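You operate a simulated robot arm through the tools that you are given. There is no shell and no other tool. Be economical: measure what you need, move in short steps, check, and stop when the job is done.

You run a simulated two-armed robot. Do the job below in one go: nothing can be reset, and whatever is moved stays where it is left.

## Task
Take the lid off the teal tin on the sack bench top and lay it down there.

The check looks at the end state, three seconds after you hand in, the way a careful person would. Anything else that was tipped, shoved, dropped, spilled or broken makes it a failure. Lids that push on must go on centred and level and be pressed home; caps that screw on are set level and turned clockwise until they are tight.

## Robot
Two 7-joint arms with two-finger parallel grippers on one trunk, on a base that drives. Base frame: it is fixed to the floor where the robot stands at the start and does not move with it; the origin is under the middle of the robot, x ahead of it, y to its left, z up; the surface under the hand at the start is at about z = 720. Units: mm, degrees, N and s.
The left shoulder is at the start at [50, 177, 1104], the right one opposite. With the tool pointing down near the work surface each hand reaches from about 100 to 680 mm from the robot's upright axis, wherever it stands, measured 20 degrees to its own side. Payload 3.43 kg a hand.
Tool frame (each hand has its own): the origin (TCP) lies between the finger pads and is the grasp point; the fingertips stand 34 mm ahead of it; z points along the fingers, y is the line along which they close. The gripper opens to 128 mm. The fingers are 24 mm wide and 12 mm thick; the gripper's body (48 by 130 mm) begins 96 mm behind the TCP.
Orientation is that of the tool frame in the base frame, as a unit quaternion [w, x, y, z]. With the fingers straight down and closing along the base's y, the tool's x points along the base's -x, its y along +y and its z along -z.

## Interface
- The arms move only by the tool nudge_tool. It takes "left_steps", "right_steps" or both (then of equal length, played together; a hand with none holds still); each is a list of rows, each a list of 7 numbers: the shift along the base's x, y, z in units of 500 mm (1.0 is 500 mm), then the turn, a rotation vector about the base's x, y, z in units of 120 degrees (1.0 is 120 degrees), then the gripper command, from -1 (shut) to 1 (fully open), values between in proportion. In form: [[dx, dy, dz, rx, ry, rz, hand], ...]. A call has 1 to 20 rows; each row is the pose to reach, as a shift and turn from the pose commanded when the call began. A call with a number of a shift or a turn outside -1 to 1 is refused whole. Rows are played at 5 a second. More than 50 mm and 8.6 degrees between two rows, or a gripper value outside its range, and nothing of the call is played. A pose out of reach is approached as far as the arm can. The call stops where the force on the tool passes 40 N (or 10 N more than at its start, if that is more) or the arm is blocked; 0.2 s more then pass. The fingers move at their own pace (about 108 mm/s each) and stop on an object; they squeeze with about 21 N. The grip force told is the motor's: it shows also when the fingers shut on nothing. Time passes only in rows, and 0.2 s behind the last, so rows that repeat a pose let the fingers close. It gives the time, the measured TCP pose, the force on the tool (base axes), the opening and the grip force at its end, in the units of the frame above (readings bear some noise), with the torque about the TCP (base axes, N m) and any sound that the robot's microphone picked up.
- Cameras (640 x 400 px; columns grow to the right, rows downward): "scene" is now at [154.3, -5.6, 1251.5]; the picture's right is [-0.09, -1.00, 0.00], its down [-0.69, 0.06, -0.72] and it looks along [0.72, -0.06, -0.69] (base axes); focal length 250 px, centre (320, 200). "left" rides on the left gripper at [76, 11, -160] in its tool frame; the picture's right is [-0.15, 0.99, 0.00], its down [-0.88, -0.13, -0.46] and it looks along [-0.45, -0.07, 0.89] (tool axes); focal length 234 px, centre (320, 200). "right" rides on the right gripper at [76, -11, -160] in its tool frame; the picture's right is [0.15, 0.99, 0.00], its down [-0.88, 0.13, -0.46] and it looks along [-0.45, 0.07, 0.89] (tool axes); focal length 234 px, centre (320, 200). There is no depth. A picture from a camera that has moved, and an enlarged one, comes with that camera's place and axes in the base frame and with its lens.
- grab_frame(camera): a new picture of that camera. No time passes.
- slide_trunk(by): slides the trunk up (or, below 0, down) by that many mm; the arms and the scene camera ride with it, the base frame stays. It gives what a move gives, with no picture.
- roll_base(legs): drives the robot by 1 to 6 legs, each [ahead, turn to the left] in mm and degrees, along the robot's own axes; the way and the turn of a leg run together, so that a leg with both is an arc; at most 1500 mm and 180 degrees a leg. The arms and the cameras ride along, it lands a little off, and it stops where it bumps. It gives what a move gives.
- aim_head(pan, tilt): turns the head with the scene camera to pan (to the left, within 80 degrees either way) and tilt (down, from -29 to 69), counted from straight ahead of the robot. It gives what a move gives.
- inspect(camera, box): a new picture of the part [left, top, right, bottom] of that camera's present view, enlarged. No time passes.
- hand_in(): hands the job in; it is judged then, once.

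Work in short steps. Places have to be worked out from the pictures, the camera data and where the tool is seen: move nearer, look again, correct. Check each grasp and each placing, and mend what went wrong. You have 120 turns and 100 pictures in all, those below and enlarged ones among them. Open the grippers and draw the arms clear of the work before you hand the job in, unless the task says otherwise; then end with one line.

The tools are called as name(argument=value, ...) on one line, values as JSON. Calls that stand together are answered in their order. nudge_tool: Moves the arms, as the interface text tells. Its arguments: {"type":"object","properties":{"left_steps":{"type":"array","items":{"type":"array","items":{"type":"number"}}},"right_steps":{"type":"array","items":{"type":"array","items":{"type":"number"}}}},"required":[]} The other tools are called the same way: slide_trunk (by) slides the trunk up or down; roll_base (legs) drives the base; aim_head (pan, tilt) turns the head that bears the scene camera; grab_frame (camera) takes a picture; inspect (camera, box) takes an enlarged picture of a part of a camera's view; hand_in () hands the job in.

At the start:

```text
time_s: 0.0
left_tcp_pos: [472.1, 160.3, 990.8]
left_tcp_rot: [0.0, -0.001, 1.0, 0.0]
left_contact_force: [0.6, -0.9, 1.2]
left_wrist_torque: [0.01, -0.05, -0.02]
left_finger_gap: 128.1
left_finger_force: 0.0
right_tcp_pos: [417.6, -143.8, 1024.6]
right_tcp_rot: [-0.001, 0.0, 1.0, 0.0]
right_contact_force: [0.4, -0.5, 0.0]
right_wrist_torque: [-0.03, 0.0, 0.02]
right_finger_gap: 127.9
right_finger_force: 0.1
trunk travel left (down, up): [-275.0, 126.0]
robot x, y, heading: [1.4, 0.0, 0.2]
head pan, tilt: [-5.1, 43.9]
```

scene: 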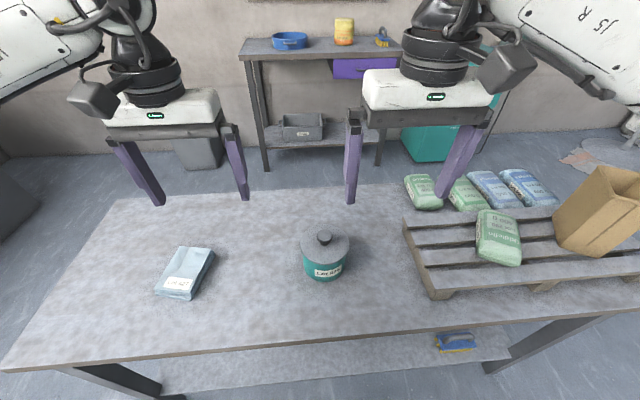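
right: 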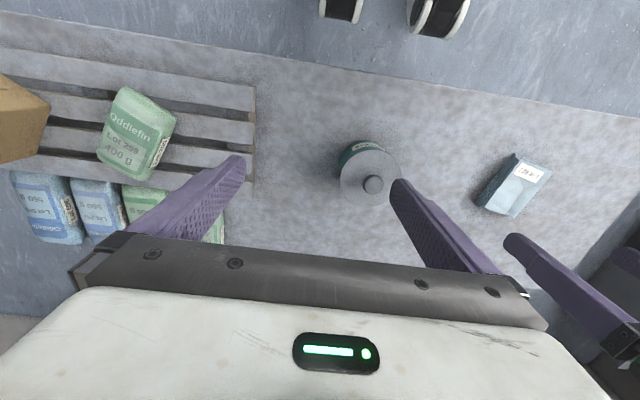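
left: 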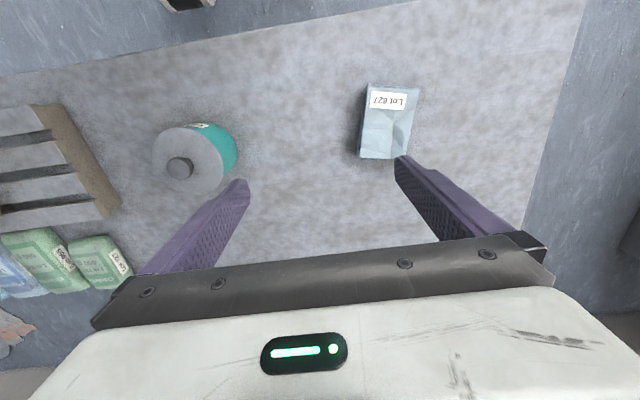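

The tin stands mid-bench near (490, -42), with a knobbed lid. I'll look closer at it before choosing a grip.

inspect(camera="scene", box=[270, 210, 380, 300])

inspect(camera="right", box=[310, 120, 430, 220])

```text
4.44 times, centred on (325, 255) of scene
camera zoom: at [154.3, -5.6, 1251.5], right [-0.09, -1.0, 0.0], down [-0.69, 0.06, -0.72], along [0.72, -0.06, -0.69], focal length 1111 px, centre (298, -44)
```

zoom: 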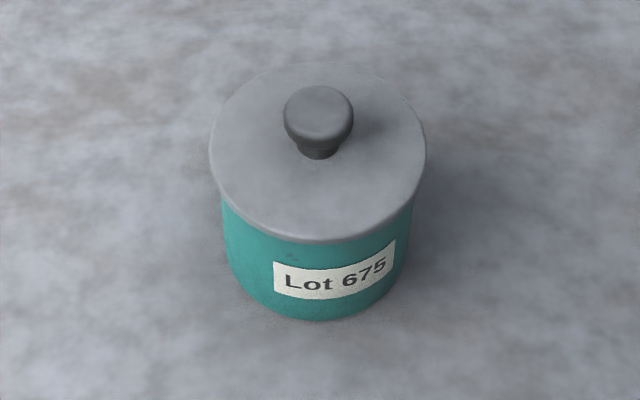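

```text
4.00 times, centred on (370, 170) of right
camera zoom: at [340.1, -156.6, 1184.3], right [-0.15, 0.99, 0.0], down [0.88, 0.13, 0.46], along [0.45, 0.07, -0.89], focal length 937 px, centre (120, 320)
```

zoom: 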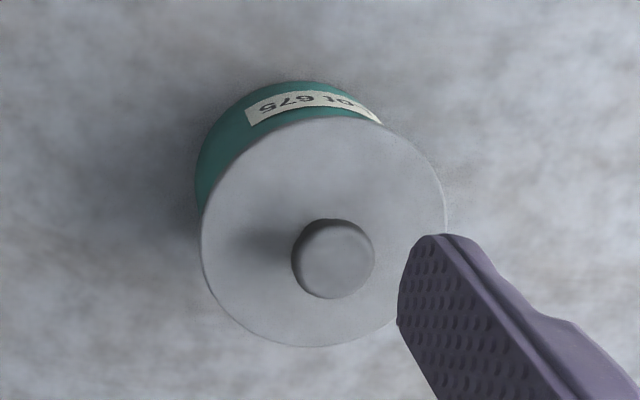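

Triangulating the two views puts the knob top at about (470, -48, 820–855), with the knob ~31 mm and the lid ~100 mm across. I'll bring the right hand above it, still high, and move the left hand out of the way.

nudge_tool(right_steps=[[0.028, 0.048, -0.03, 0, 0, 0, 1], [0.056, 0.096, -0.06, 0, 0, 0, 1], [0.084, 0.144, -0.09, 0, 0, 0, 1], [0.106, 0.19, -0.12, 0, 0, 0, 1], [0.106, 0.19, -0.12, 0, 0, 0, 1]], left_steps=[[0, 0.06, 0.02, 0, 0, 0, 1], [0, 0.12, 0.04, 0, 0, 0, 1], [0, 0.18, 0.06, 0, 0, 0, 1], [0, 0.22, 0.08, 0, 0, 0, 1], [0, 0.22, 0.08, 0, 0, 0, 1]])

grab_frame(camera="right")

grab_frame(camera="scene")

```text
time_s: 1.2
left_tcp_pos: [469.8, 269.6, 1033.5]
left_tcp_rot: [0.0, -0.001, 1.0, 0.0]
left_contact_force: [0.0, 0.0, 0.4]
left_wrist_torque: [0.0, -0.01, 0.02]
left_finger_gap: 127.8
left_finger_force: 0.1
right_tcp_pos: [470.4, -51.7, 965.5]
right_tcp_rot: [0.0, -0.001, 1.0, 0.0]
right_contact_force: [-0.5, -0.6, -0.3]
right_wrist_torque: [-0.02, -0.03, -0.01]
right_finger_gap: 128.0
right_finger_force: 0.0
trunk travel left (down, up): [-275.0, 126.0]
robot x, y, heading: [-2.9, 4.4, -0.4]
head pan, tilt: [-5.1, 43.9]
```

```text
94 pictures are left
camera right: at [394.7, -62.6, 1125.1], right [-0.15, 0.99, 0.0], down [0.88, 0.13, 0.46], along [0.45, 0.07, -0.89], focal length 234 px, centre (320, 200)
```

right: 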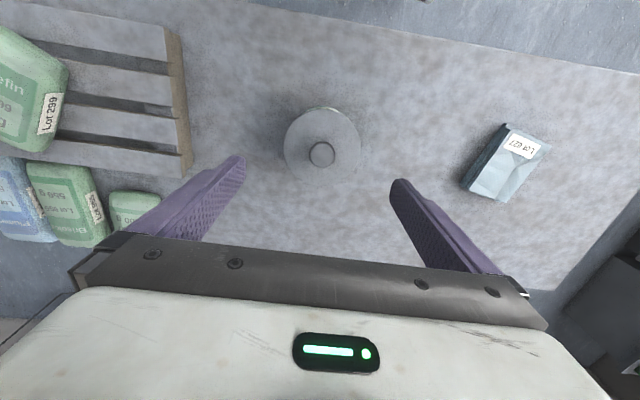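

```text
93 pictures are left
camera scene: at [154.2, -5.8, 1251.5], right [-0.09, -1.0, 0.0], down [-0.69, 0.06, -0.72], along [0.72, -0.06, -0.69], focal length 250 px, centre (320, 200)
```

scene: 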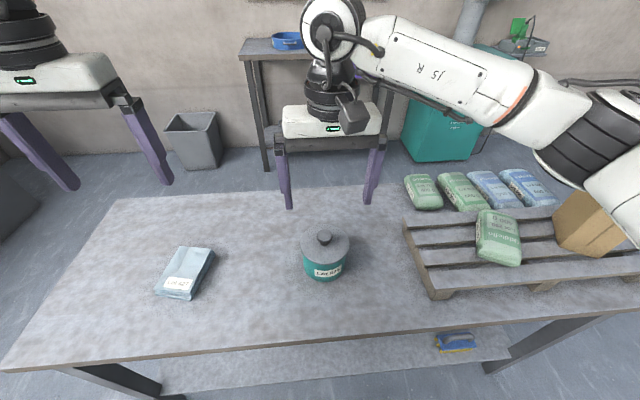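

Combined views now give the knob top at about (475, -48, 835). I'll go down to TCP z≈895 (tips 861, above the knob) with the fingers half closed, and look again.

nudge_tool(right_steps=[[0.004, 0.004, -0.05, 0, 0, 0, 0.5], [0.009, 0.007, -0.1, 0, 0, 0, 0.2], [0.009, 0.007, -0.14, 0, 0, 0, 0.2], [0.009, 0.007, -0.14, 0, 0, 0, 0.2]])

grab_frame(camera="right")

inspect(camera="scene", box=[250, 190, 400, 290])

```text
time_s: 2.2
left_tcp_pos: [471.0, 270.5, 1033.8]
left_tcp_rot: [-0.001, 0.0, 1.0, 0.0]
left_contact_force: [0.7, 0.3, 0.0]
left_wrist_torque: [0.01, 0.03, 0.02]
left_finger_gap: 127.9
left_finger_force: 0.1
right_tcp_pos: [471.0, -46.7, 892.8]
right_tcp_rot: [-0.001, 0.001, 1.0, 0.0]
right_contact_force: [0.1, -0.5, 0.0]
right_wrist_torque: [0.03, -0.01, -0.04]
right_finger_gap: 76.8
right_finger_force: 0.1
trunk travel left (down, up): [-275.0, 126.0]
robot x, y, heading: [0.2, 1.3, 0.0]
head pan, tilt: [-5.1, 43.9]
```

```text
92 pictures are left
camera right: at [395.5, -58.9, 1053.2], right [-0.15, 0.99, 0.0], down [0.88, 0.13, 0.46], along [0.45, 0.07, -0.89], focal length 234 px, centre (320, 200)
```

right: 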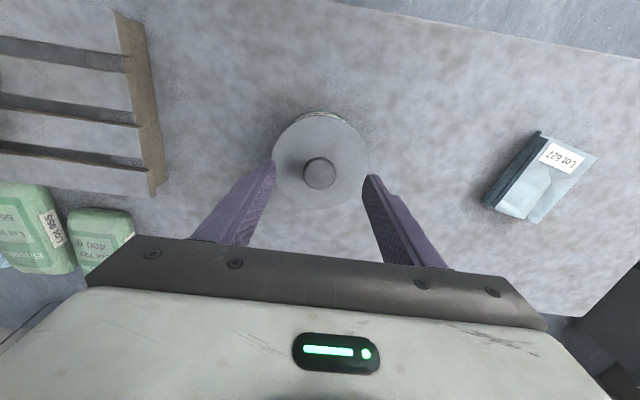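

```text
4.00 times, centred on (325, 240) of scene
camera zoom: at [154.2, -5.6, 1251.6], right [-0.09, -1.0, 0.0], down [-0.69, 0.06, -0.72], along [0.72, -0.06, -0.69], focal length 1000 px, centre (300, 40)
```

zoom: 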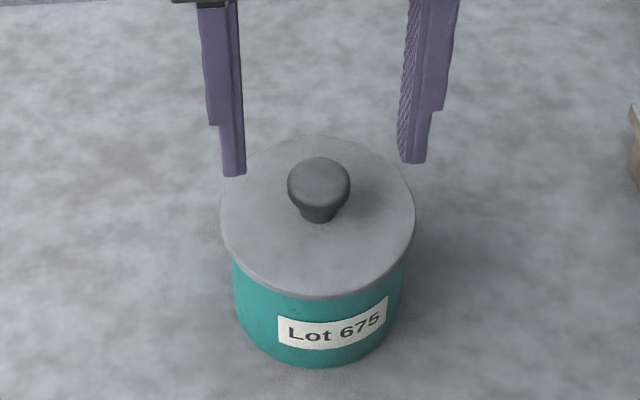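

The new view intersects with the last one at knob top ≈ (478, -46, 831), with the lid plane at about 803. The fingers straddle it. I'll descend to TCP z≈847 (tips ~813) and look before closing.

nudge_tool(right_steps=[[0.004, 0, -0.03, 0, 0, 0, 0.2], [0.008, 0, -0.06, 0, 0, 0, 0.2], [0.008, 0, -0.08, 0, 0, 0, 0.2], [0.008, 0, -0.094, 0, 0, 0, 0.2], [0.008, 0, -0.094, 0, 0, 0, 0.2]])

inspect(camera="right", box=[220, 100, 420, 260])

inspect(camera="scene", box=[250, 190, 400, 290])

```text
time_s: 3.4
left_tcp_pos: [470.8, 269.7, 1033.1]
left_tcp_rot: [-0.001, 0.0, 1.0, 0.0]
left_contact_force: [-0.2, -0.2, -0.3]
left_wrist_torque: [-0.02, -0.01, -0.06]
left_finger_gap: 128.1
left_finger_force: 0.1
right_tcp_pos: [477.4, -47.9, 846.7]
right_tcp_rot: [0.0, 0.0, 1.0, 0.0]
right_contact_force: [0.3, 0.3, 0.1]
right_wrist_torque: [-0.01, 0.01, -0.01]
right_finger_gap: 76.7
right_finger_force: 0.0
trunk travel left (down, up): [-275.0, 126.0]
robot x, y, heading: [1.8, 1.1, 0.1]
head pan, tilt: [-5.1, 43.9]
```

```text
2.50 times, centred on (320, 180) of right
camera zoom: at [401.1, -58.2, 1006.2], right [-0.15, 0.99, 0.0], down [0.88, 0.13, 0.46], along [0.45, 0.07, -0.89], focal length 585 px, centre (320, 250)
```

zoom: 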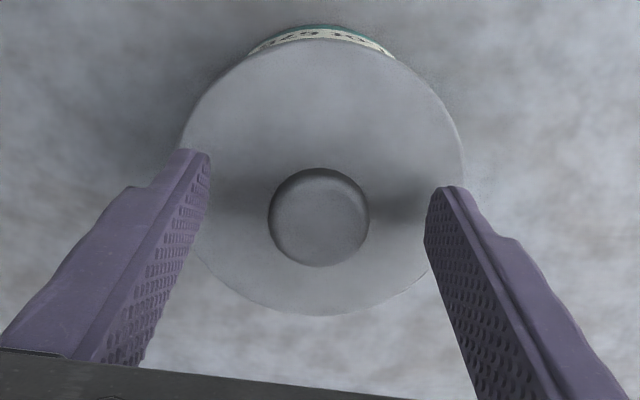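

```text
4.00 times, centred on (325, 240) of scene
camera zoom: at [154.3, -5.6, 1251.5], right [-0.09, -1.0, 0.0], down [-0.69, 0.06, -0.72], along [0.72, -0.06, -0.69], focal length 1000 px, centre (300, 40)
```

zoom: 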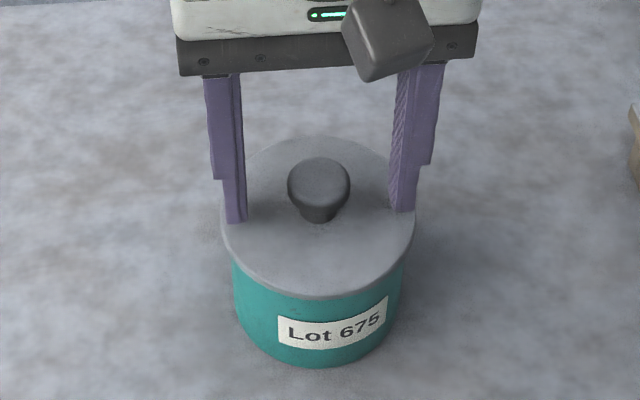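

The fingers straddle the knob evenly, and the knob's x (~478) matches the TCP. Closing.

nudge_tool(right_steps=[[0, 0, 0, 0, 0, 0, -0.2], [0, 0, 0, 0, 0, 0, -0.6], [0, 0, 0, 0, 0, 0, -1], [0, 0, 0, 0, 0, 0, -1]])

inspect(camera="scene", box=[250, 190, 400, 290])

```text
time_s: 4.4
left_tcp_pos: [471.5, 269.9, 1032.9]
left_tcp_rot: [0.0, 0.0, 1.0, 0.0]
left_contact_force: [0.2, 0.3, -0.4]
left_wrist_torque: [-0.01, -0.02, -0.02]
left_finger_gap: 128.0
left_finger_force: 0.1
right_tcp_pos: [477.3, -45.9, 846.9]
right_tcp_rot: [0.0, 0.0, 1.0, 0.0]
right_contact_force: [0.0, 0.7, 0.1]
right_wrist_torque: [-0.02, 0.04, -0.02]
right_finger_gap: 32.6
right_finger_force: 21.3
trunk travel left (down, up): [-275.0, 126.0]
robot x, y, heading: [-0.2, -3.6, 0.2]
head pan, tilt: [-5.1, 43.9]
```

```text
4.00 times, centred on (325, 240) of scene
camera zoom: at [154.3, -5.6, 1251.5], right [-0.09, -1.0, 0.0], down [-0.69, 0.06, -0.72], along [0.72, -0.06, -0.69], focal length 1000 px, centre (300, 40)
```

zoom: 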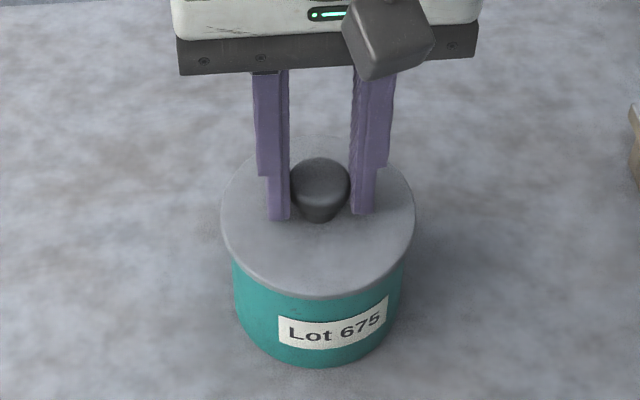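

The grip is on the knob at 32.6 mm with 21 N, and the lid hasn't shifted. I'll lift slowly by a small amount to see whether it comes free or resists.

nudge_tool(right_steps=[[0, 0, 0.004, 0, 0, 0, -1], [0, 0, 0.008, 0, 0, 0, -1], [0, 0, 0.014, 0, 0, 0, -1], [0, 0, 0.02, 0, 0, 0, -1]])

inspect(camera="scene", box=[250, 190, 400, 290])

```text
time_s: 5.4
left_tcp_pos: [471.9, 268.6, 1034.4]
left_tcp_rot: [0.0, 0.0, 1.0, 0.0]
left_contact_force: [-0.9, 0.0, -0.9]
left_wrist_torque: [-0.02, -0.03, -0.04]
left_finger_gap: 127.9
left_finger_force: 0.1
right_tcp_pos: [477.9, -45.2, 857.4]
right_tcp_rot: [-0.001, 0.001, 1.0, 0.0]
right_contact_force: [-0.6, 0.0, -0.4]
right_wrist_torque: [0.03, 0.02, -0.01]
right_finger_gap: 32.3
right_finger_force: 21.6
trunk travel left (down, up): [-275.0, 126.0]
robot x, y, heading: [-0.8, 2.4, -0.2]
head pan, tilt: [-5.1, 43.9]
```

```text
4.00 times, centred on (325, 240) of scene
camera zoom: at [154.3, -5.7, 1251.5], right [-0.09, -1.0, 0.0], down [-0.69, 0.06, -0.72], along [0.72, -0.06, -0.69], focal length 1000 px, centre (300, 40)
```

zoom: 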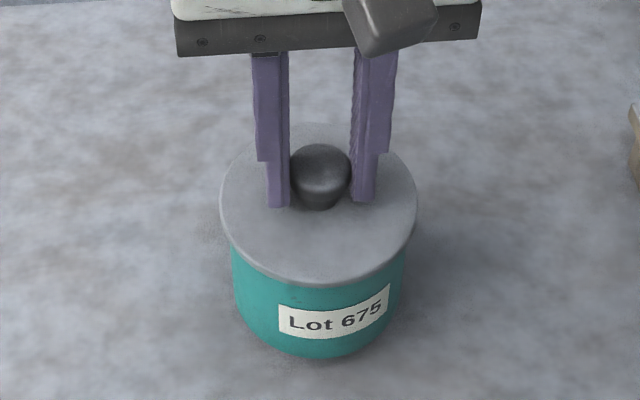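

The whole tin came up with the lid (the label and base rose too), so the lid is held by friction. I'll set the tin back down and then hold its body with the left hand.

nudge_tool(right_steps=[[0, 0, -0.006, 0, 0, 0, -1], [0, 0, -0.012, 0, 0, 0, -1], [0, 0, -0.017, 0, 0, 0, -1], [0, 0, -0.02, 0, 0, 0, -1]])

inspect(camera="scene", box=[250, 190, 400, 290])

```text
time_s: 6.4
left_tcp_pos: [471.9, 269.3, 1034.6]
left_tcp_rot: [0.0, 0.0, 1.0, 0.0]
left_contact_force: [0.4, -0.1, 0.1]
left_wrist_torque: [0.0, -0.01, 0.01]
left_finger_gap: 128.1
left_finger_force: 0.0
right_tcp_pos: [477.9, -46.2, 847.6]
right_tcp_rot: [0.0, 0.0, 1.0, 0.001]
right_contact_force: [0.3, 1.1, -0.9]
right_wrist_torque: [-0.01, 0.0, 0.04]
right_finger_gap: 32.4
right_finger_force: 21.5
trunk travel left (down, up): [-275.0, 126.0]
robot x, y, heading: [4.4, 0.2, 0.1]
head pan, tilt: [-5.1, 43.9]
```

```text
4.00 times, centred on (325, 240) of scene
camera zoom: at [154.4, -5.7, 1251.5], right [-0.09, -1.0, 0.0], down [-0.69, 0.06, -0.72], along [0.72, -0.06, -0.69], focal length 1000 px, centre (300, 40)
```

zoom: 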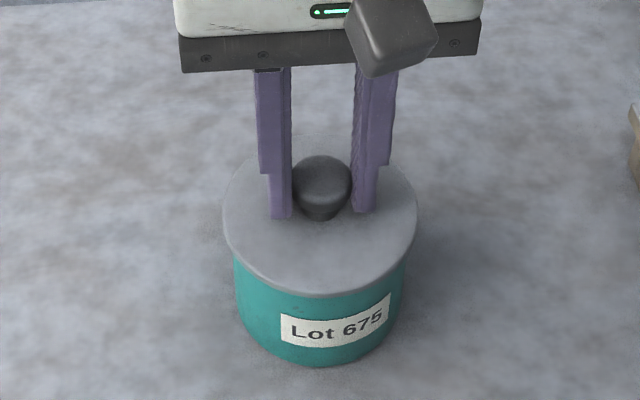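

The tin is standing again at nearly the same spot. Next I bring the left hand in front-left of the tin, pitched 35° below horizontal and aimed at azimuth -30°, so it can close around the body below the lid.

nudge_tool(left_steps=[[-0.025, -0.0525, -0.03775, -0.015, -0.05595, -0.0288, 1], [-0.05, -0.105, -0.0755, -0.03, -0.1119, -0.0576, 1], [-0.075, -0.1575, -0.11325, -0.045, -0.16785, -0.0864, 1], [-0.1, -0.21, -0.151, -0.06, -0.2238, -0.1152, 1], [-0.125, -0.2625, -0.18875, -0.075, -0.27975, -0.144, 1], [-0.15, -0.315, -0.2265, -0.09, -0.3357, -0.1728, 1], [-0.175, -0.3675, -0.26425, -0.105, -0.39165, -0.2016, 1], [-0.2, -0.42, -0.302, -0.12, -0.4476, -0.2304, 1], [-0.2, -0.42, -0.302, -0.12, -0.4476, -0.2304, 1], [-0.2, -0.42, -0.302, -0.12, -0.4476, -0.2304, 1]])

grab_frame(camera="scene")

grab_frame(camera="left")

```text
time_s: 8.6
left_tcp_pos: [404.0, 50.0, 883.3]
left_tcp_rot: [0.435, 0.232, 0.86, -0.133]
left_contact_force: [-0.1, 0.3, 0.3]
left_wrist_torque: [-0.02, -0.03, -0.03]
left_finger_gap: 128.2
left_finger_force: 0.1
left hand out of reach, approached as far as the arm can: row 6, 7, 8, 9, 10
right_tcp_pos: [479.2, -47.3, 848.0]
right_tcp_rot: [0.0, 0.0, 1.0, 0.0]
right_contact_force: [-0.7, -0.2, -1.8]
right_wrist_torque: [-0.01, 0.0, -0.01]
right_finger_gap: 32.3
right_finger_force: 21.3
trunk travel left (down, up): [-275.0, 126.0]
robot x, y, heading: [-3.9, -3.2, 0.0]
head pan, tilt: [-5.1, 43.9]
```

```text
85 pictures are left
camera scene: at [154.5, -5.9, 1251.5], right [-0.09, -1.0, 0.0], down [-0.69, 0.06, -0.72], along [0.72, -0.06, -0.69], focal length 250 px, centre (320, 200)
```

scene: 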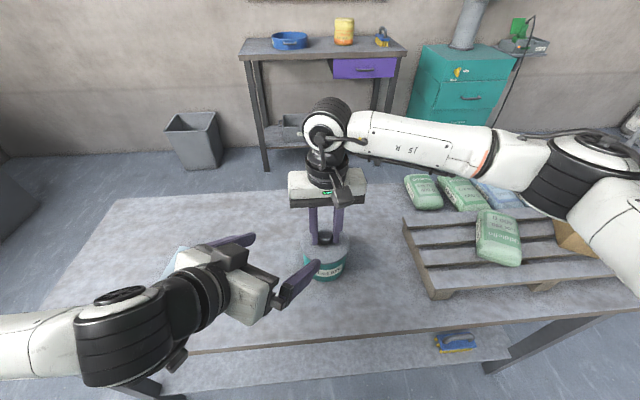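

```text
84 pictures are left
camera left: at [261.2, 150.6, 913.9], right [0.58, 0.81, 0.09], down [0.07, -0.17, 0.98], along [0.81, -0.57, -0.16], focal length 234 px, centre (320, 200)
```

left: 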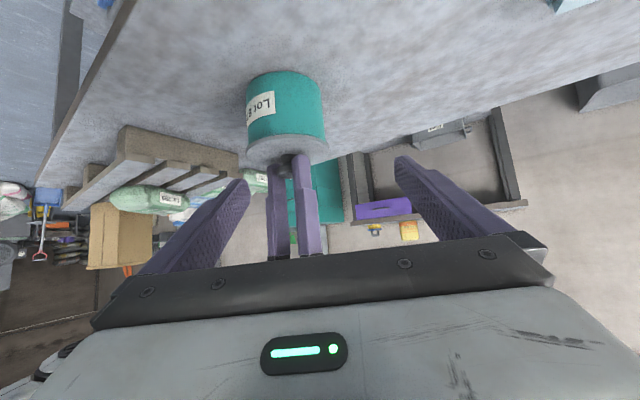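

The rotation was reached, but the standoff is too close to the robot's body in x. The target itself is further out, so I'll turn the approach azimuth to -60° (more from the left), where there's room.

nudge_tool(left_steps=[[0.02, 0.02, 0, 0, 0, -0.0625, 1], [0.045, 0.04, -0.01, 0, 0, -0.125, 1], [0.07, 0.05, -0.03, 0, 0, -0.1875, 1], [0.086, 0.05, -0.05, 0, 0, -0.25, 1], [0.086, 0.05, -0.05, 0, 0, -0.25, 1]])

grab_frame(camera="scene")

grab_frame(camera="left")

```text
time_s: 9.8
left_tcp_pos: [447.5, 77.3, 856.5]
left_tcp_rot: [0.4, 0.443, 0.768, -0.23]
left_contact_force: [0.8, 0.9, 0.0]
left_wrist_torque: [0.04, 0.01, 0.0]
left_finger_gap: 128.1
left_finger_force: 0.1
right_tcp_pos: [477.2, -46.7, 847.7]
right_tcp_rot: [0.0, 0.0, 1.0, 0.0]
right_contact_force: [0.5, -0.6, -1.1]
right_wrist_torque: [0.0, 0.01, 0.02]
right_finger_gap: 32.4
right_finger_force: 20.4
trunk travel left (down, up): [-275.0, 126.0]
robot x, y, heading: [-2.2, 0.6, -0.0]
head pan, tilt: [-5.1, 43.9]
```

```text
83 pictures are left
camera scene: at [154.3, -5.6, 1251.5], right [-0.09, -1.0, 0.0], down [-0.69, 0.06, -0.72], along [0.72, -0.06, -0.69], focal length 250 px, centre (320, 200)
```

scene: 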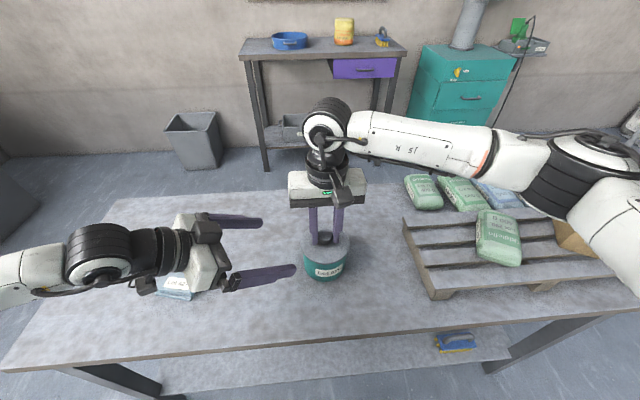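

```text
82 pictures are left
camera left: at [368.9, 235.0, 884.3], right [0.9, 0.42, 0.12], down [-0.05, -0.18, 0.98], along [0.44, -0.89, -0.14], focal length 234 px, centre (320, 200)
```

left: 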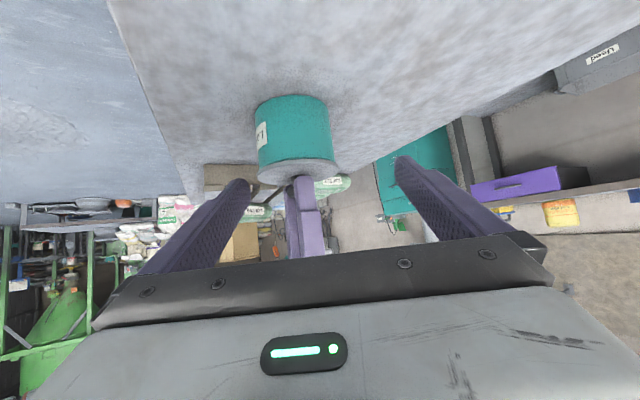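

The orientation is right, with closing axis (0.86, 0.50, 0), and the hand sits about 35 mm to one side of the approach line. I'll shift sideways onto the line, then to 120 mm standoff, and look.

nudge_tool(left_steps=[[-0.04, -0.01, 0, 0, 0, 0, 1], [-0.07, -0.02, -0.01, 0, 0, 0, 1], [-0.05, -0.05, -0.035, 0, 0, 0, 1], [-0.037, -0.074, -0.058, 0, 0, 0, 1], [-0.037, -0.074, -0.058, 0, 0, 0, 1]])

grab_frame(camera="scene")

grab_frame(camera="left")

```text
time_s: 11.0
left_tcp_pos: [427.5, 39.8, 826.6]
left_tcp_rot: [0.4, 0.444, 0.768, -0.231]
left_contact_force: [0.4, 0.1, -0.4]
left_wrist_torque: [-0.01, 0.0, -0.01]
left_finger_gap: 128.0
left_finger_force: 0.0
right_tcp_pos: [477.2, -47.8, 848.6]
right_tcp_rot: [0.0, 0.0, 1.0, 0.001]
right_contact_force: [0.9, 0.3, -0.5]
right_wrist_torque: [0.02, 0.01, -0.01]
right_finger_gap: 32.6
right_finger_force: 21.2
trunk travel left (down, up): [-275.0, 126.0]
robot x, y, heading: [-0.6, 0.0, 0.1]
head pan, tilt: [-5.1, 43.9]
```

```text
81 pictures are left
camera scene: at [154.3, -5.6, 1251.5], right [-0.09, -1.0, 0.0], down [-0.69, 0.06, -0.72], along [0.72, -0.06, -0.69], focal length 250 px, centre (320, 200)
```

scene: 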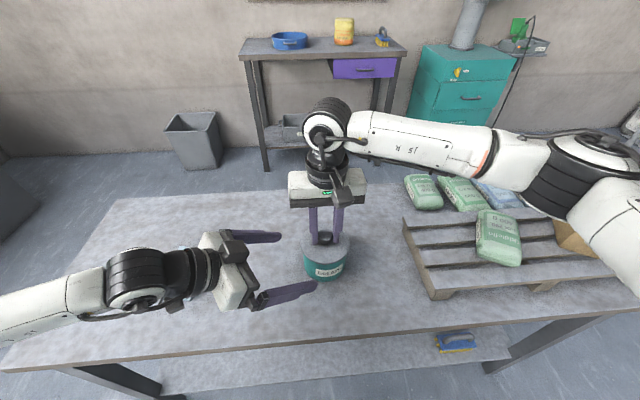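

```text
80 pictures are left
camera left: at [349.6, 197.6, 856.2], right [0.9, 0.42, 0.12], down [-0.05, -0.18, 0.98], along [0.44, -0.89, -0.14], focal length 234 px, centre (320, 200)
```

left: 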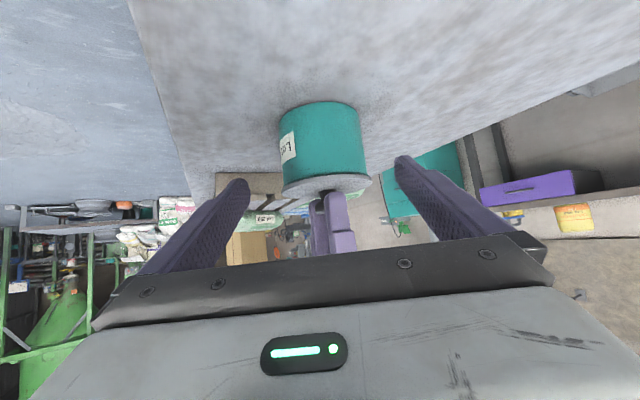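

The left view puts the tin's axis at about (480, -46), centred between the fingers, with the lid underside near z 800. I'll advance along the approach line to ~50 mm short and check clearance.

nudge_tool(left_steps=[[0.02, -0.033, -0.027, 0, 0, 0, 1], [0.04, -0.066, -0.054, 0, 0, 0, 1], [0.059, -0.099, -0.081, 0, 0, 0, 1], [0.059, -0.099, -0.081, 0, 0, 0, 1]])

inspect(camera="scene", box=[210, 180, 370, 300])

grab_frame(camera="left")

```text
time_s: 12.0
left_tcp_pos: [456.9, -10.1, 787.2]
left_tcp_rot: [0.4, 0.443, 0.768, -0.231]
left_contact_force: [0.4, 0.2, 0.0]
left_wrist_torque: [0.0, 0.04, 0.01]
left_finger_gap: 128.0
left_finger_force: 0.0
right_tcp_pos: [476.9, -47.5, 848.4]
right_tcp_rot: [-0.001, 0.0, 1.0, 0.001]
right_contact_force: [-1.0, -0.3, -1.1]
right_wrist_torque: [-0.01, 0.01, -0.01]
right_finger_gap: 32.1
right_finger_force: 20.7
trunk travel left (down, up): [-275.0, 126.0]
robot x, y, heading: [0.1, 1.6, -0.0]
head pan, tilt: [-5.1, 43.9]
```

```text
3.33 times, centred on (290, 240) of scene
camera zoom: at [154.4, -5.6, 1251.5], right [-0.09, -1.0, 0.0], down [-0.69, 0.06, -0.72], along [0.72, -0.06, -0.69], focal length 834 px, centre (420, 67)
```

zoom: 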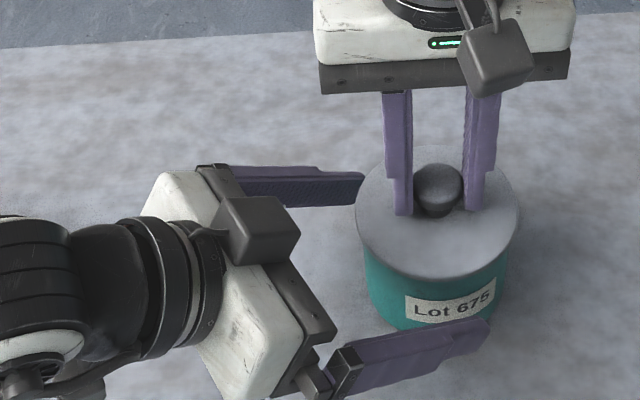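

```text
78 pictures are left
camera left: at [378.7, 147.8, 815.5], right [0.9, 0.42, 0.12], down [-0.05, -0.18, 0.98], along [0.44, -0.89, -0.14], focal length 234 px, centre (320, 200)
```

left: 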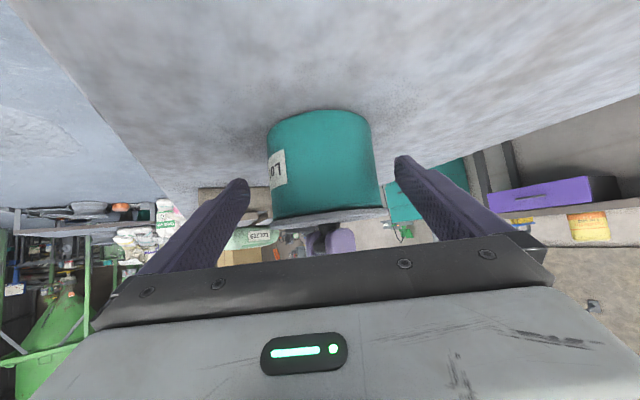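

The fingers straddle the tin evenly and clear the lid. I'll finish the advance to TCP ≈ (480, -46, 758).

nudge_tool(left_steps=[[0.02, -0.033, -0.027, 0, 0, 0, 1], [0.035, -0.058, -0.048, 0, 0, 0, 1], [0.043, -0.071, -0.058, 0, 0, 0, 1], [0.043, -0.071, -0.058, 0, 0, 0, 1]])

inspect(camera="scene", box=[210, 180, 370, 300])

grab_frame(camera="left")

```text
time_s: 13.0
left_tcp_pos: [477.3, -45.0, 761.5]
left_tcp_rot: [0.399, 0.444, 0.768, -0.231]
left_contact_force: [-0.4, 0.1, 0.6]
left_wrist_torque: [-0.02, 0.0, -0.02]
left_finger_gap: 127.8
left_finger_force: 0.1
right_tcp_pos: [477.4, -47.7, 847.7]
right_tcp_rot: [0.0, 0.0, 1.0, -0.001]
right_contact_force: [0.2, 0.1, -0.9]
right_wrist_torque: [0.0, 0.0, 0.0]
right_finger_gap: 32.0
right_finger_force: 21.2
trunk travel left (down, up): [-275.0, 126.0]
robot x, y, heading: [1.3, -0.6, -0.1]
head pan, tilt: [-5.1, 43.9]
```

```text
3.33 times, centred on (290, 240) of scene
camera zoom: at [154.4, -5.6, 1251.5], right [-0.09, -1.0, 0.0], down [-0.69, 0.06, -0.72], along [0.72, -0.06, -0.69], focal length 834 px, centre (420, 67)
```

zoom: 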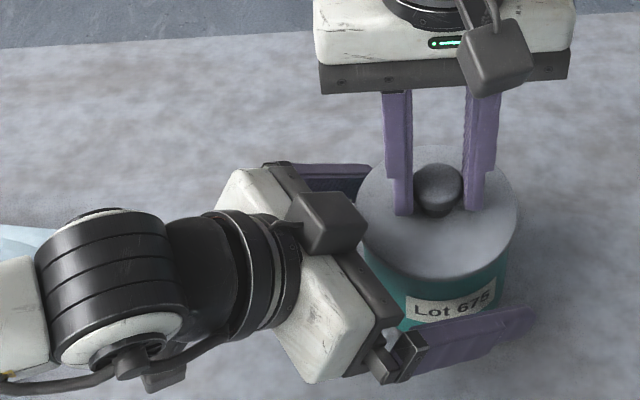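

```text
76 pictures are left
camera left: at [399.3, 112.3, 789.0], right [0.9, 0.42, 0.12], down [-0.05, -0.18, 0.98], along [0.44, -0.89, -0.14], focal length 234 px, centre (320, 200)
```

left: 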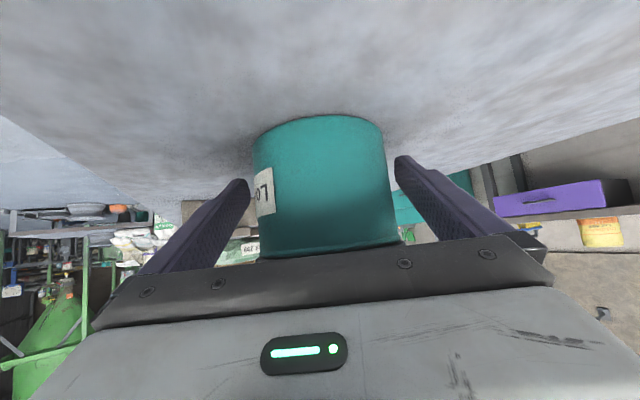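

The tin sits centred between the left fingers. I close the left gripper on the body while the right hand holds still.

nudge_tool(left_steps=[[0, 0, 0, 0, 0, 0, 0.7], [0, 0, 0, 0, 0, 0, 0.4], [0, 0, 0, 0, 0, 0, 0], [0, 0, 0, 0, 0, 0, -1], [0, 0, 0, 0, 0, 0, -1]])

inspect(camera="scene", box=[210, 180, 370, 300])

grab_frame(camera="left")

```text
time_s: 14.2
left_tcp_pos: [477.3, -45.4, 760.0]
left_tcp_rot: [0.399, 0.444, 0.768, -0.232]
left_contact_force: [-0.3, -0.2, -0.7]
left_wrist_torque: [-0.01, 0.01, -0.03]
left_finger_gap: 98.9
left_finger_force: 21.1
right_tcp_pos: [476.9, -47.8, 848.7]
right_tcp_rot: [0.001, 0.001, 1.0, 0.0]
right_contact_force: [-0.3, 0.3, -0.6]
right_wrist_torque: [-0.04, 0.01, -0.01]
right_finger_gap: 31.9
right_finger_force: 20.4
trunk travel left (down, up): [-275.0, 126.0]
robot x, y, heading: [-0.2, 1.7, 0.1]
head pan, tilt: [-5.1, 43.9]
heard: snap
```

```text
3.33 times, centred on (290, 240) of scene
camera zoom: at [154.4, -5.7, 1251.5], right [-0.09, -1.0, 0.0], down [-0.69, 0.06, -0.72], along [0.72, -0.06, -0.69], focal length 834 px, centre (420, 67)
```

zoom: 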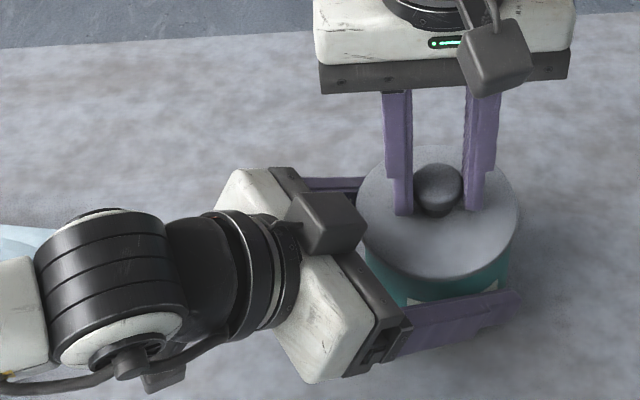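

```text
74 pictures are left
camera left: at [399.2, 112.5, 789.1], right [0.9, 0.42, 0.12], down [-0.05, -0.18, 0.98], along [0.44, -0.89, -0.14], focal length 234 px, centre (320, 200)
```

left: 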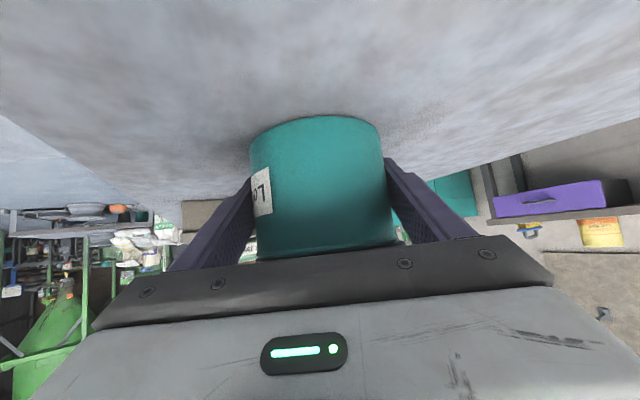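

The left hand holds the body (98.9 mm, 21 N), and a snap was heard, perhaps the lid's catch letting go. I'll lift the right hand slowly.

nudge_tool(right_steps=[[0, 0, 0.003, 0, 0, 0, -1], [0, 0, 0.006, 0, 0, 0, -1], [0, 0, 0.01, 0, 0, 0, -1], [0, 0, 0.015, 0, 0, 0, -1], [0, 0, 0.02, 0, 0, 0, -1]], left_steps=[[0, 0, 0, 0, 0, 0, -1], [0, 0, 0, 0, 0, 0, -1], [0, 0, 0, 0, 0, 0, -1], [0, 0, 0, 0, 0, 0, -1], [0, 0, 0, 0, 0, 0, -1]])

inspect(camera="scene", box=[210, 180, 370, 300])

```text
time_s: 15.4
left_tcp_pos: [476.7, -44.5, 760.5]
left_tcp_rot: [0.4, 0.443, 0.769, -0.231]
left_contact_force: [-0.3, -1.2, 0.6]
left_wrist_torque: [-0.02, 0.03, 0.0]
left_finger_gap: 98.7
left_finger_force: 21.1
right_tcp_pos: [478.5, -47.0, 857.7]
right_tcp_rot: [0.0, 0.001, 1.0, -0.001]
right_contact_force: [-0.3, 0.6, -0.9]
right_wrist_torque: [0.0, 0.02, -0.01]
right_finger_gap: 32.3
right_finger_force: 21.1
trunk travel left (down, up): [-275.0, 126.0]
robot x, y, heading: [1.6, -0.7, -0.1]
head pan, tilt: [-5.1, 43.9]
```

```text
3.33 times, centred on (290, 240) of scene
camera zoom: at [154.4, -5.6, 1251.5], right [-0.09, -1.0, 0.0], down [-0.69, 0.06, -0.72], along [0.72, -0.06, -0.69], focal length 834 px, centre (420, 67)
```

zoom: 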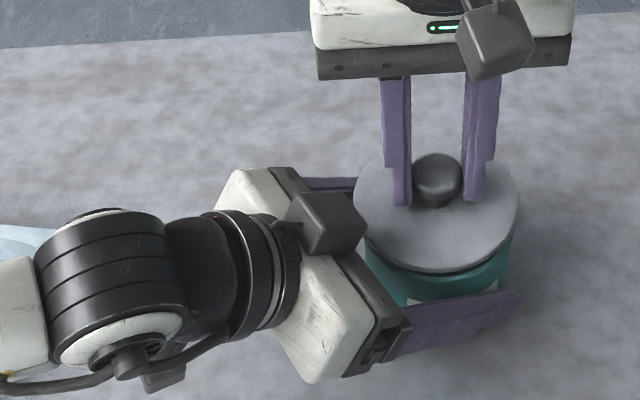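

The lid is rising off the body with no resistance. Lifting further, to ~80 mm.

nudge_tool(right_steps=[[0, 0, 0.02, 0, 0, 0, -1], [0, 0, 0.05, 0, 0, 0, -1], [0, 0, 0.09, 0, 0, 0, -1], [0, 0, 0.14, 0, 0, 0, -1], [0, 0, 0.14, 0, 0, 0, -1]])

grab_frame(camera="scene")

inspect(camera="scene", box=[210, 180, 370, 300])

```text
time_s: 16.6
left_tcp_pos: [476.5, -44.9, 760.5]
left_tcp_rot: [0.4, 0.443, 0.769, -0.23]
left_contact_force: [0.3, 0.0, 0.0]
left_wrist_torque: [-0.04, 0.01, 0.01]
left_finger_gap: 98.8
left_finger_force: 20.8
right_tcp_pos: [479.3, -46.6, 929.5]
right_tcp_rot: [0.0, 0.0, 1.0, 0.0]
right_contact_force: [-1.0, 0.7, -0.3]
right_wrist_torque: [0.01, -0.01, -0.04]
right_finger_gap: 31.9
right_finger_force: 20.7
trunk travel left (down, up): [-275.0, 126.0]
robot x, y, heading: [-3.2, -0.3, 0.2]
head pan, tilt: [-5.1, 43.9]
```

```text
72 pictures are left
camera scene: at [154.4, -5.7, 1251.5], right [-0.09, -1.0, 0.0], down [-0.69, 0.06, -0.72], along [0.72, -0.06, -0.69], focal length 250 px, centre (320, 200)
```

scene: 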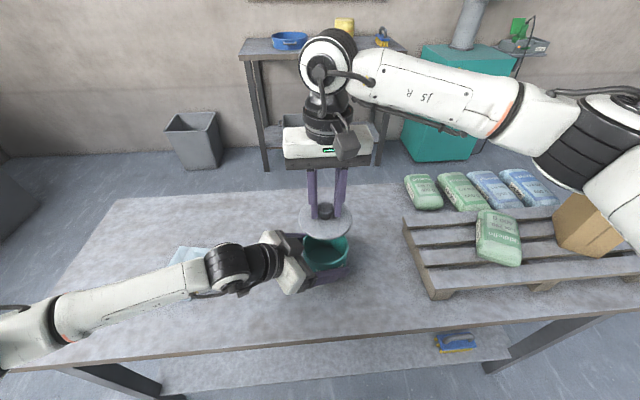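

```text
3.33 times, centred on (290, 240) of scene
camera zoom: at [154.4, -5.7, 1251.5], right [-0.09, -1.0, 0.0], down [-0.69, 0.06, -0.72], along [0.72, -0.06, -0.69], focal length 834 px, centre (420, 67)
```

zoom: 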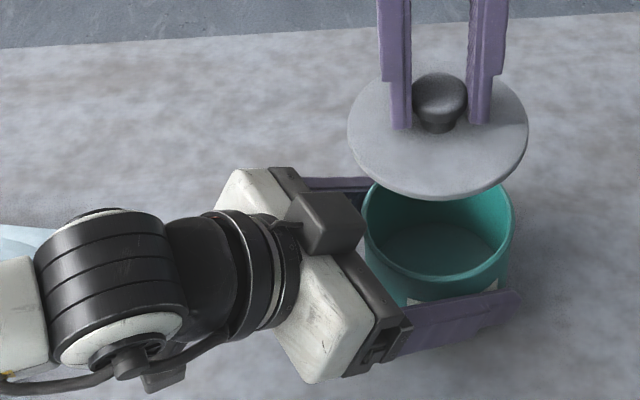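

The lid is off and held level, and the tin is upright and empty. I release the tin and draw the left hand back along its approach line.

nudge_tool(left_steps=[[0, 0, 0, 0, 0, 0, 0], [0, 0, 0, 0, 0, 0, 0.7], [0, 0, 0, 0, 0, 0, 1], [-0.02, 0.033, 0.027, 0, 0, 0, 1], [-0.05, 0.083, 0.068, 0, 0, 0, 1], [-0.08, 0.133, 0.11, 0, 0, 0, 1], [-0.102, 0.17, 0.14, 0, 0, 0, 1], [-0.08, 0.22, 0.18, 0, 0, 0, 1], [-0.06, 0.28, 0.22, 0, 0, 0, 1], [-0.06, 0.28, 0.22, 0, 0, 0, 1]])

grab_frame(camera="scene")

```text
time_s: 18.8
left_tcp_pos: [446.3, 96.3, 869.2]
left_tcp_rot: [0.4, 0.443, 0.768, -0.232]
left_contact_force: [0.3, 0.1, -0.8]
left_wrist_torque: [0.03, 0.03, 0.01]
left_finger_gap: 128.1
left_finger_force: 0.1
right_tcp_pos: [480.0, -48.7, 927.1]
right_tcp_rot: [0.0, 0.0, 1.0, -0.001]
right_contact_force: [-0.2, 0.3, -0.7]
right_wrist_torque: [-0.04, -0.02, 0.0]
right_finger_gap: 32.0
right_finger_force: 20.8
trunk travel left (down, up): [-275.0, 126.0]
robot x, y, heading: [0.5, 1.4, -0.0]
head pan, tilt: [-5.1, 43.9]
```

```text
70 pictures are left
camera scene: at [154.3, -5.4, 1251.5], right [-0.09, -1.0, 0.0], down [-0.69, 0.06, -0.72], along [0.72, -0.06, -0.69], focal length 250 px, centre (320, 200)
```

scene: 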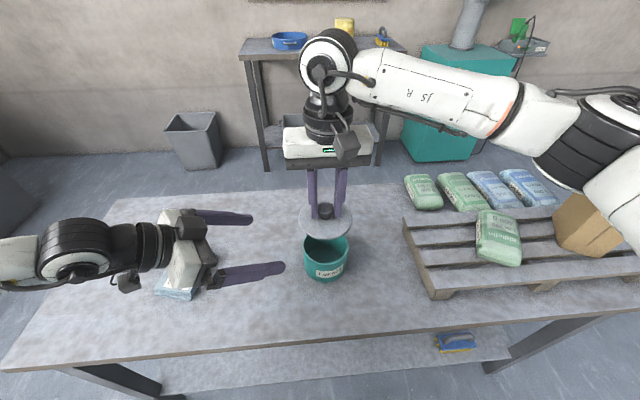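

The left hand is clear and the tin stands untouched. There's free bench between tin and pallet, so I carry the lid to about (440, -173) and lower to TCP z≈830 for a look.

nudge_tool(right_steps=[[-0.026, -0.084, 0, 0, 0, 0, -1], [-0.052, -0.168, 0, 0, 0, 0, -1], [-0.078, -0.252, 0, 0, 0, 0, -1], [-0.078, -0.252, -0.07, 0, 0, 0, -1], [-0.078, -0.252, -0.14, 0, 0, 0, -1], [-0.078, -0.252, -0.196, 0, 0, 0, -1], [-0.078, -0.252, -0.196, 0, 0, 0, -1]])

grab_frame(camera="scene")

grab_frame(camera="left")

grab_frame(camera="right")

```text
time_s: 20.4
left_tcp_pos: [446.7, 96.2, 868.5]
left_tcp_rot: [0.4, 0.444, 0.768, -0.23]
left_contact_force: [0.3, -0.4, -0.5]
left_wrist_torque: [-0.02, 0.02, 0.0]
left_finger_gap: 128.0
left_finger_force: 0.0
right_tcp_pos: [437.4, -173.8, 829.7]
right_tcp_rot: [0.0, 0.0, 1.0, -0.001]
right_contact_force: [-0.2, 0.5, 0.4]
right_wrist_torque: [-0.01, -0.04, -0.01]
right_finger_gap: 32.2
right_finger_force: 20.9
trunk travel left (down, up): [-275.0, 126.0]
robot x, y, heading: [1.9, 2.2, -0.0]
head pan, tilt: [-5.1, 43.9]
```

```text
69 pictures are left
camera scene: at [154.3, -5.6, 1251.5], right [-0.09, -1.0, 0.0], down [-0.69, 0.06, -0.72], along [0.72, -0.06, -0.69], focal length 250 px, centre (320, 200)
```

scene: 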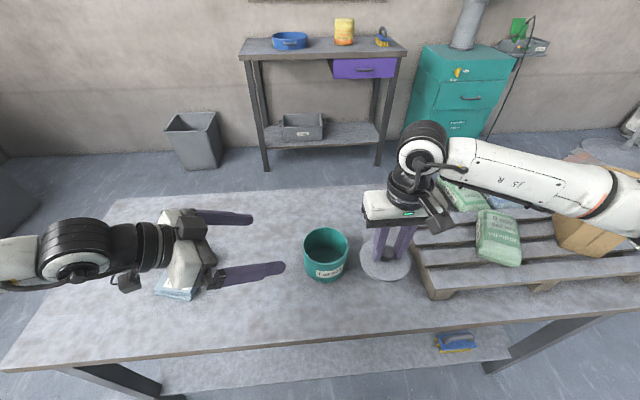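

```text
68 pictures are left
camera left: at [368.6, 253.4, 896.9], right [0.9, 0.42, 0.12], down [-0.05, -0.18, 0.98], along [0.44, -0.89, -0.14], focal length 234 px, centre (320, 200)
```

left: 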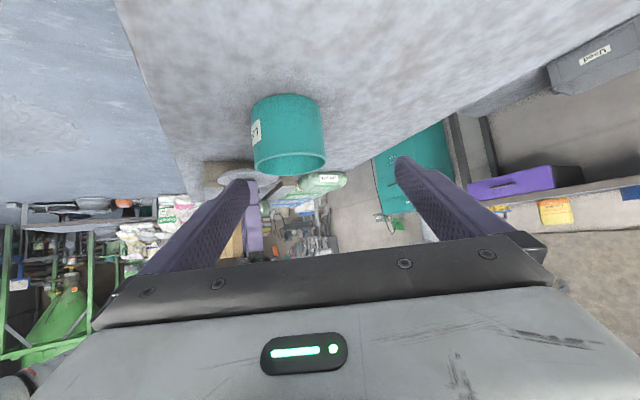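

```text
67 pictures are left
camera right: at [361.4, -185.6, 988.1], right [-0.15, 0.99, 0.0], down [0.88, 0.13, 0.46], along [0.45, 0.07, -0.89], focal length 234 px, centre (320, 200)
```

right: 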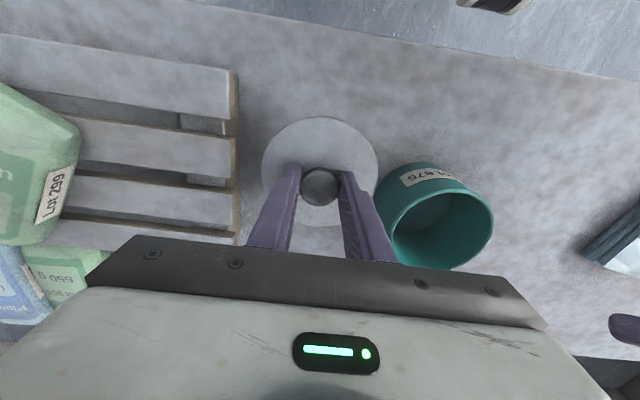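

The lid has ~25–30 mm clearance on both the tin and pallet sides. I'll lower in small steps, watching for contact.

nudge_tool(right_steps=[[0, 0, -0.03, 0, 0, 0, -1], [0, 0, -0.06, 0, 0, 0, -1], [0, 0, -0.08, 0, 0, 0, -1], [0, 0, -0.09, 0, 0, 0, -1]])

inspect(camera="scene", box=[330, 210, 450, 300])

```text
time_s: 21.4
left_tcp_pos: [447.3, 96.0, 869.1]
left_tcp_rot: [0.4, 0.444, 0.768, -0.231]
left_contact_force: [-0.4, 0.2, 0.1]
left_wrist_torque: [-0.01, 0.03, 0.01]
left_finger_gap: 127.9
left_finger_force: 0.0
right_tcp_pos: [438.4, -172.9, 785.2]
right_tcp_rot: [0.0, 0.0, 1.0, 0.0]
right_contact_force: [-0.8, 0.4, -0.9]
right_wrist_torque: [0.0, 0.0, 0.01]
right_finger_gap: 32.2
right_finger_force: 21.1
trunk travel left (down, up): [-275.0, 126.0]
robot x, y, heading: [0.7, 1.3, -0.1]
head pan, tilt: [-5.1, 43.9]
```

```text
4.44 times, centred on (390, 255) of scene
camera zoom: at [154.3, -5.7, 1251.5], right [-0.09, -1.0, 0.0], down [-0.69, 0.06, -0.72], along [0.72, -0.06, -0.69], focal length 1111 px, centre (9, -44)
```

zoom: 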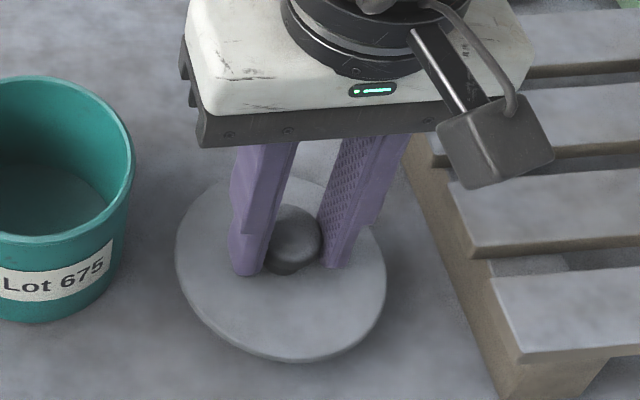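

There's no contact yet and the shadow shows a small gap, so I continue in 2 mm steps.

nudge_tool(right_steps=[[0, 0, -0.004, 0, 0, 0, -1], [0, 0, -0.008, 0, 0, 0, -1], [0, 0, -0.012, 0, 0, 0, -1], [0, 0, -0.016, 0, 0, 0, -1]])

inspect(camera="scene", box=[330, 210, 450, 300])

```text
time_s: 22.4
left_tcp_pos: [447.0, 96.6, 868.5]
left_tcp_rot: [0.4, 0.444, 0.768, -0.232]
left_contact_force: [0.8, -0.2, -0.6]
left_wrist_torque: [0.0, 0.03, -0.03]
left_finger_gap: 127.7
left_finger_force: 0.0
right_tcp_pos: [438.4, -170.5, 775.7]
right_tcp_rot: [0.0, 0.0, 1.0, 0.0]
right_contact_force: [-0.5, 0.2, -0.7]
right_wrist_torque: [-0.03, 0.0, -0.01]
right_finger_gap: 32.1
right_finger_force: 20.9
trunk travel left (down, up): [-275.0, 126.0]
robot x, y, heading: [-2.3, -1.2, 0.0]
head pan, tilt: [-5.1, 43.9]
```

```text
4.44 times, centred on (390, 255) of scene
camera zoom: at [154.3, -5.7, 1251.5], right [-0.09, -1.0, 0.0], down [-0.69, 0.06, -0.72], along [0.72, -0.06, -0.69], focal length 1111 px, centre (9, -44)
```

zoom: 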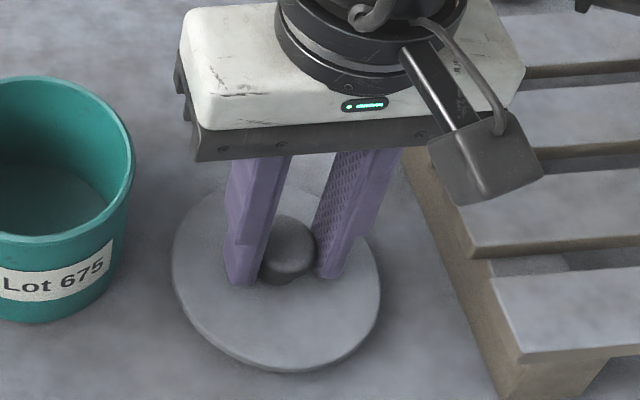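

Still no load on the wrist; it needs to go further down, 1.5 mm at a time.

nudge_tool(right_steps=[[0, 0, -0.003, 0, 0, 0, -1], [0, 0, -0.006, 0, 0, 0, -1], [0, 0, -0.009, 0, 0, 0, -1], [0, 0, -0.012, 0, 0, 0, -1]])

inspect(camera="scene", box=[330, 210, 450, 300])

```text
time_s: 23.4
left_tcp_pos: [446.8, 95.9, 867.6]
left_tcp_rot: [0.4, 0.443, 0.768, -0.231]
left_contact_force: [-0.4, -0.6, 0.3]
left_wrist_torque: [0.02, 0.0, -0.01]
left_finger_gap: 128.0
left_finger_force: 0.1
right_tcp_pos: [437.8, -170.4, 771.8]
right_tcp_rot: [0.0, 0.001, 1.0, 0.0]
right_contact_force: [0.0, 0.1, 1.3]
right_wrist_torque: [0.0, -0.01, -0.02]
right_finger_gap: 32.0
right_finger_force: 21.6
trunk travel left (down, up): [-275.0, 126.0]
robot x, y, heading: [-3.4, 2.2, -0.3]
head pan, tilt: [-5.1, 43.9]
```

```text
4.44 times, centred on (390, 255) of scene
camera zoom: at [154.1, -5.7, 1251.6], right [-0.09, -1.0, 0.0], down [-0.69, 0.06, -0.72], along [0.72, -0.06, -0.69], focal length 1111 px, centre (9, -44)
```

zoom: 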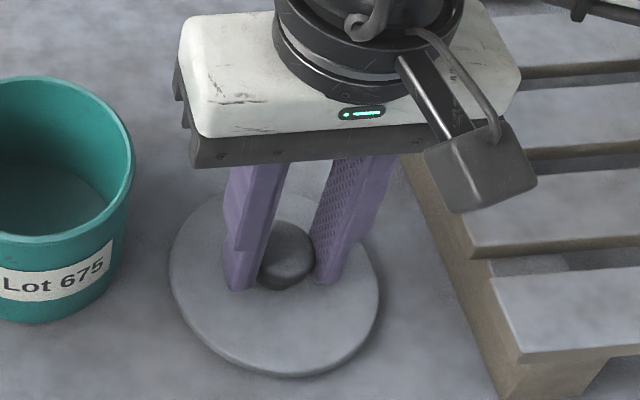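

The vertical force went from -0.7 to +1.3 N, so it may be just touching. A few more 1 mm steps.

nudge_tool(right_steps=[[0, 0, -0.002, 0, 0, 0, -1], [0, 0, -0.004, 0, 0, 0, -1], [0, 0, -0.006, 0, 0, 0, -1]])

```text
time_s: 24.2
left_tcp_pos: [445.1, 94.6, 869.9]
left_tcp_rot: [0.401, 0.443, 0.768, -0.23]
left_contact_force: [0.2, 0.2, -1.5]
left_wrist_torque: [0.0, -0.02, -0.03]
left_finger_gap: 128.0
left_finger_force: 0.2
right_tcp_pos: [437.8, -171.4, 770.7]
right_tcp_rot: [0.003, 0.001, 1.0, -0.001]
right_contact_force: [-3.3, -6.4, 23.1]
right_wrist_torque: [-0.15, 0.04, -0.18]
right_finger_gap: 32.1
right_finger_force: 20.9
trunk travel left (down, up): [-275.0, 126.0]
robot x, y, heading: [3.2, 0.4, 0.1]
head pan, tilt: [-5.1, 43.9]
```

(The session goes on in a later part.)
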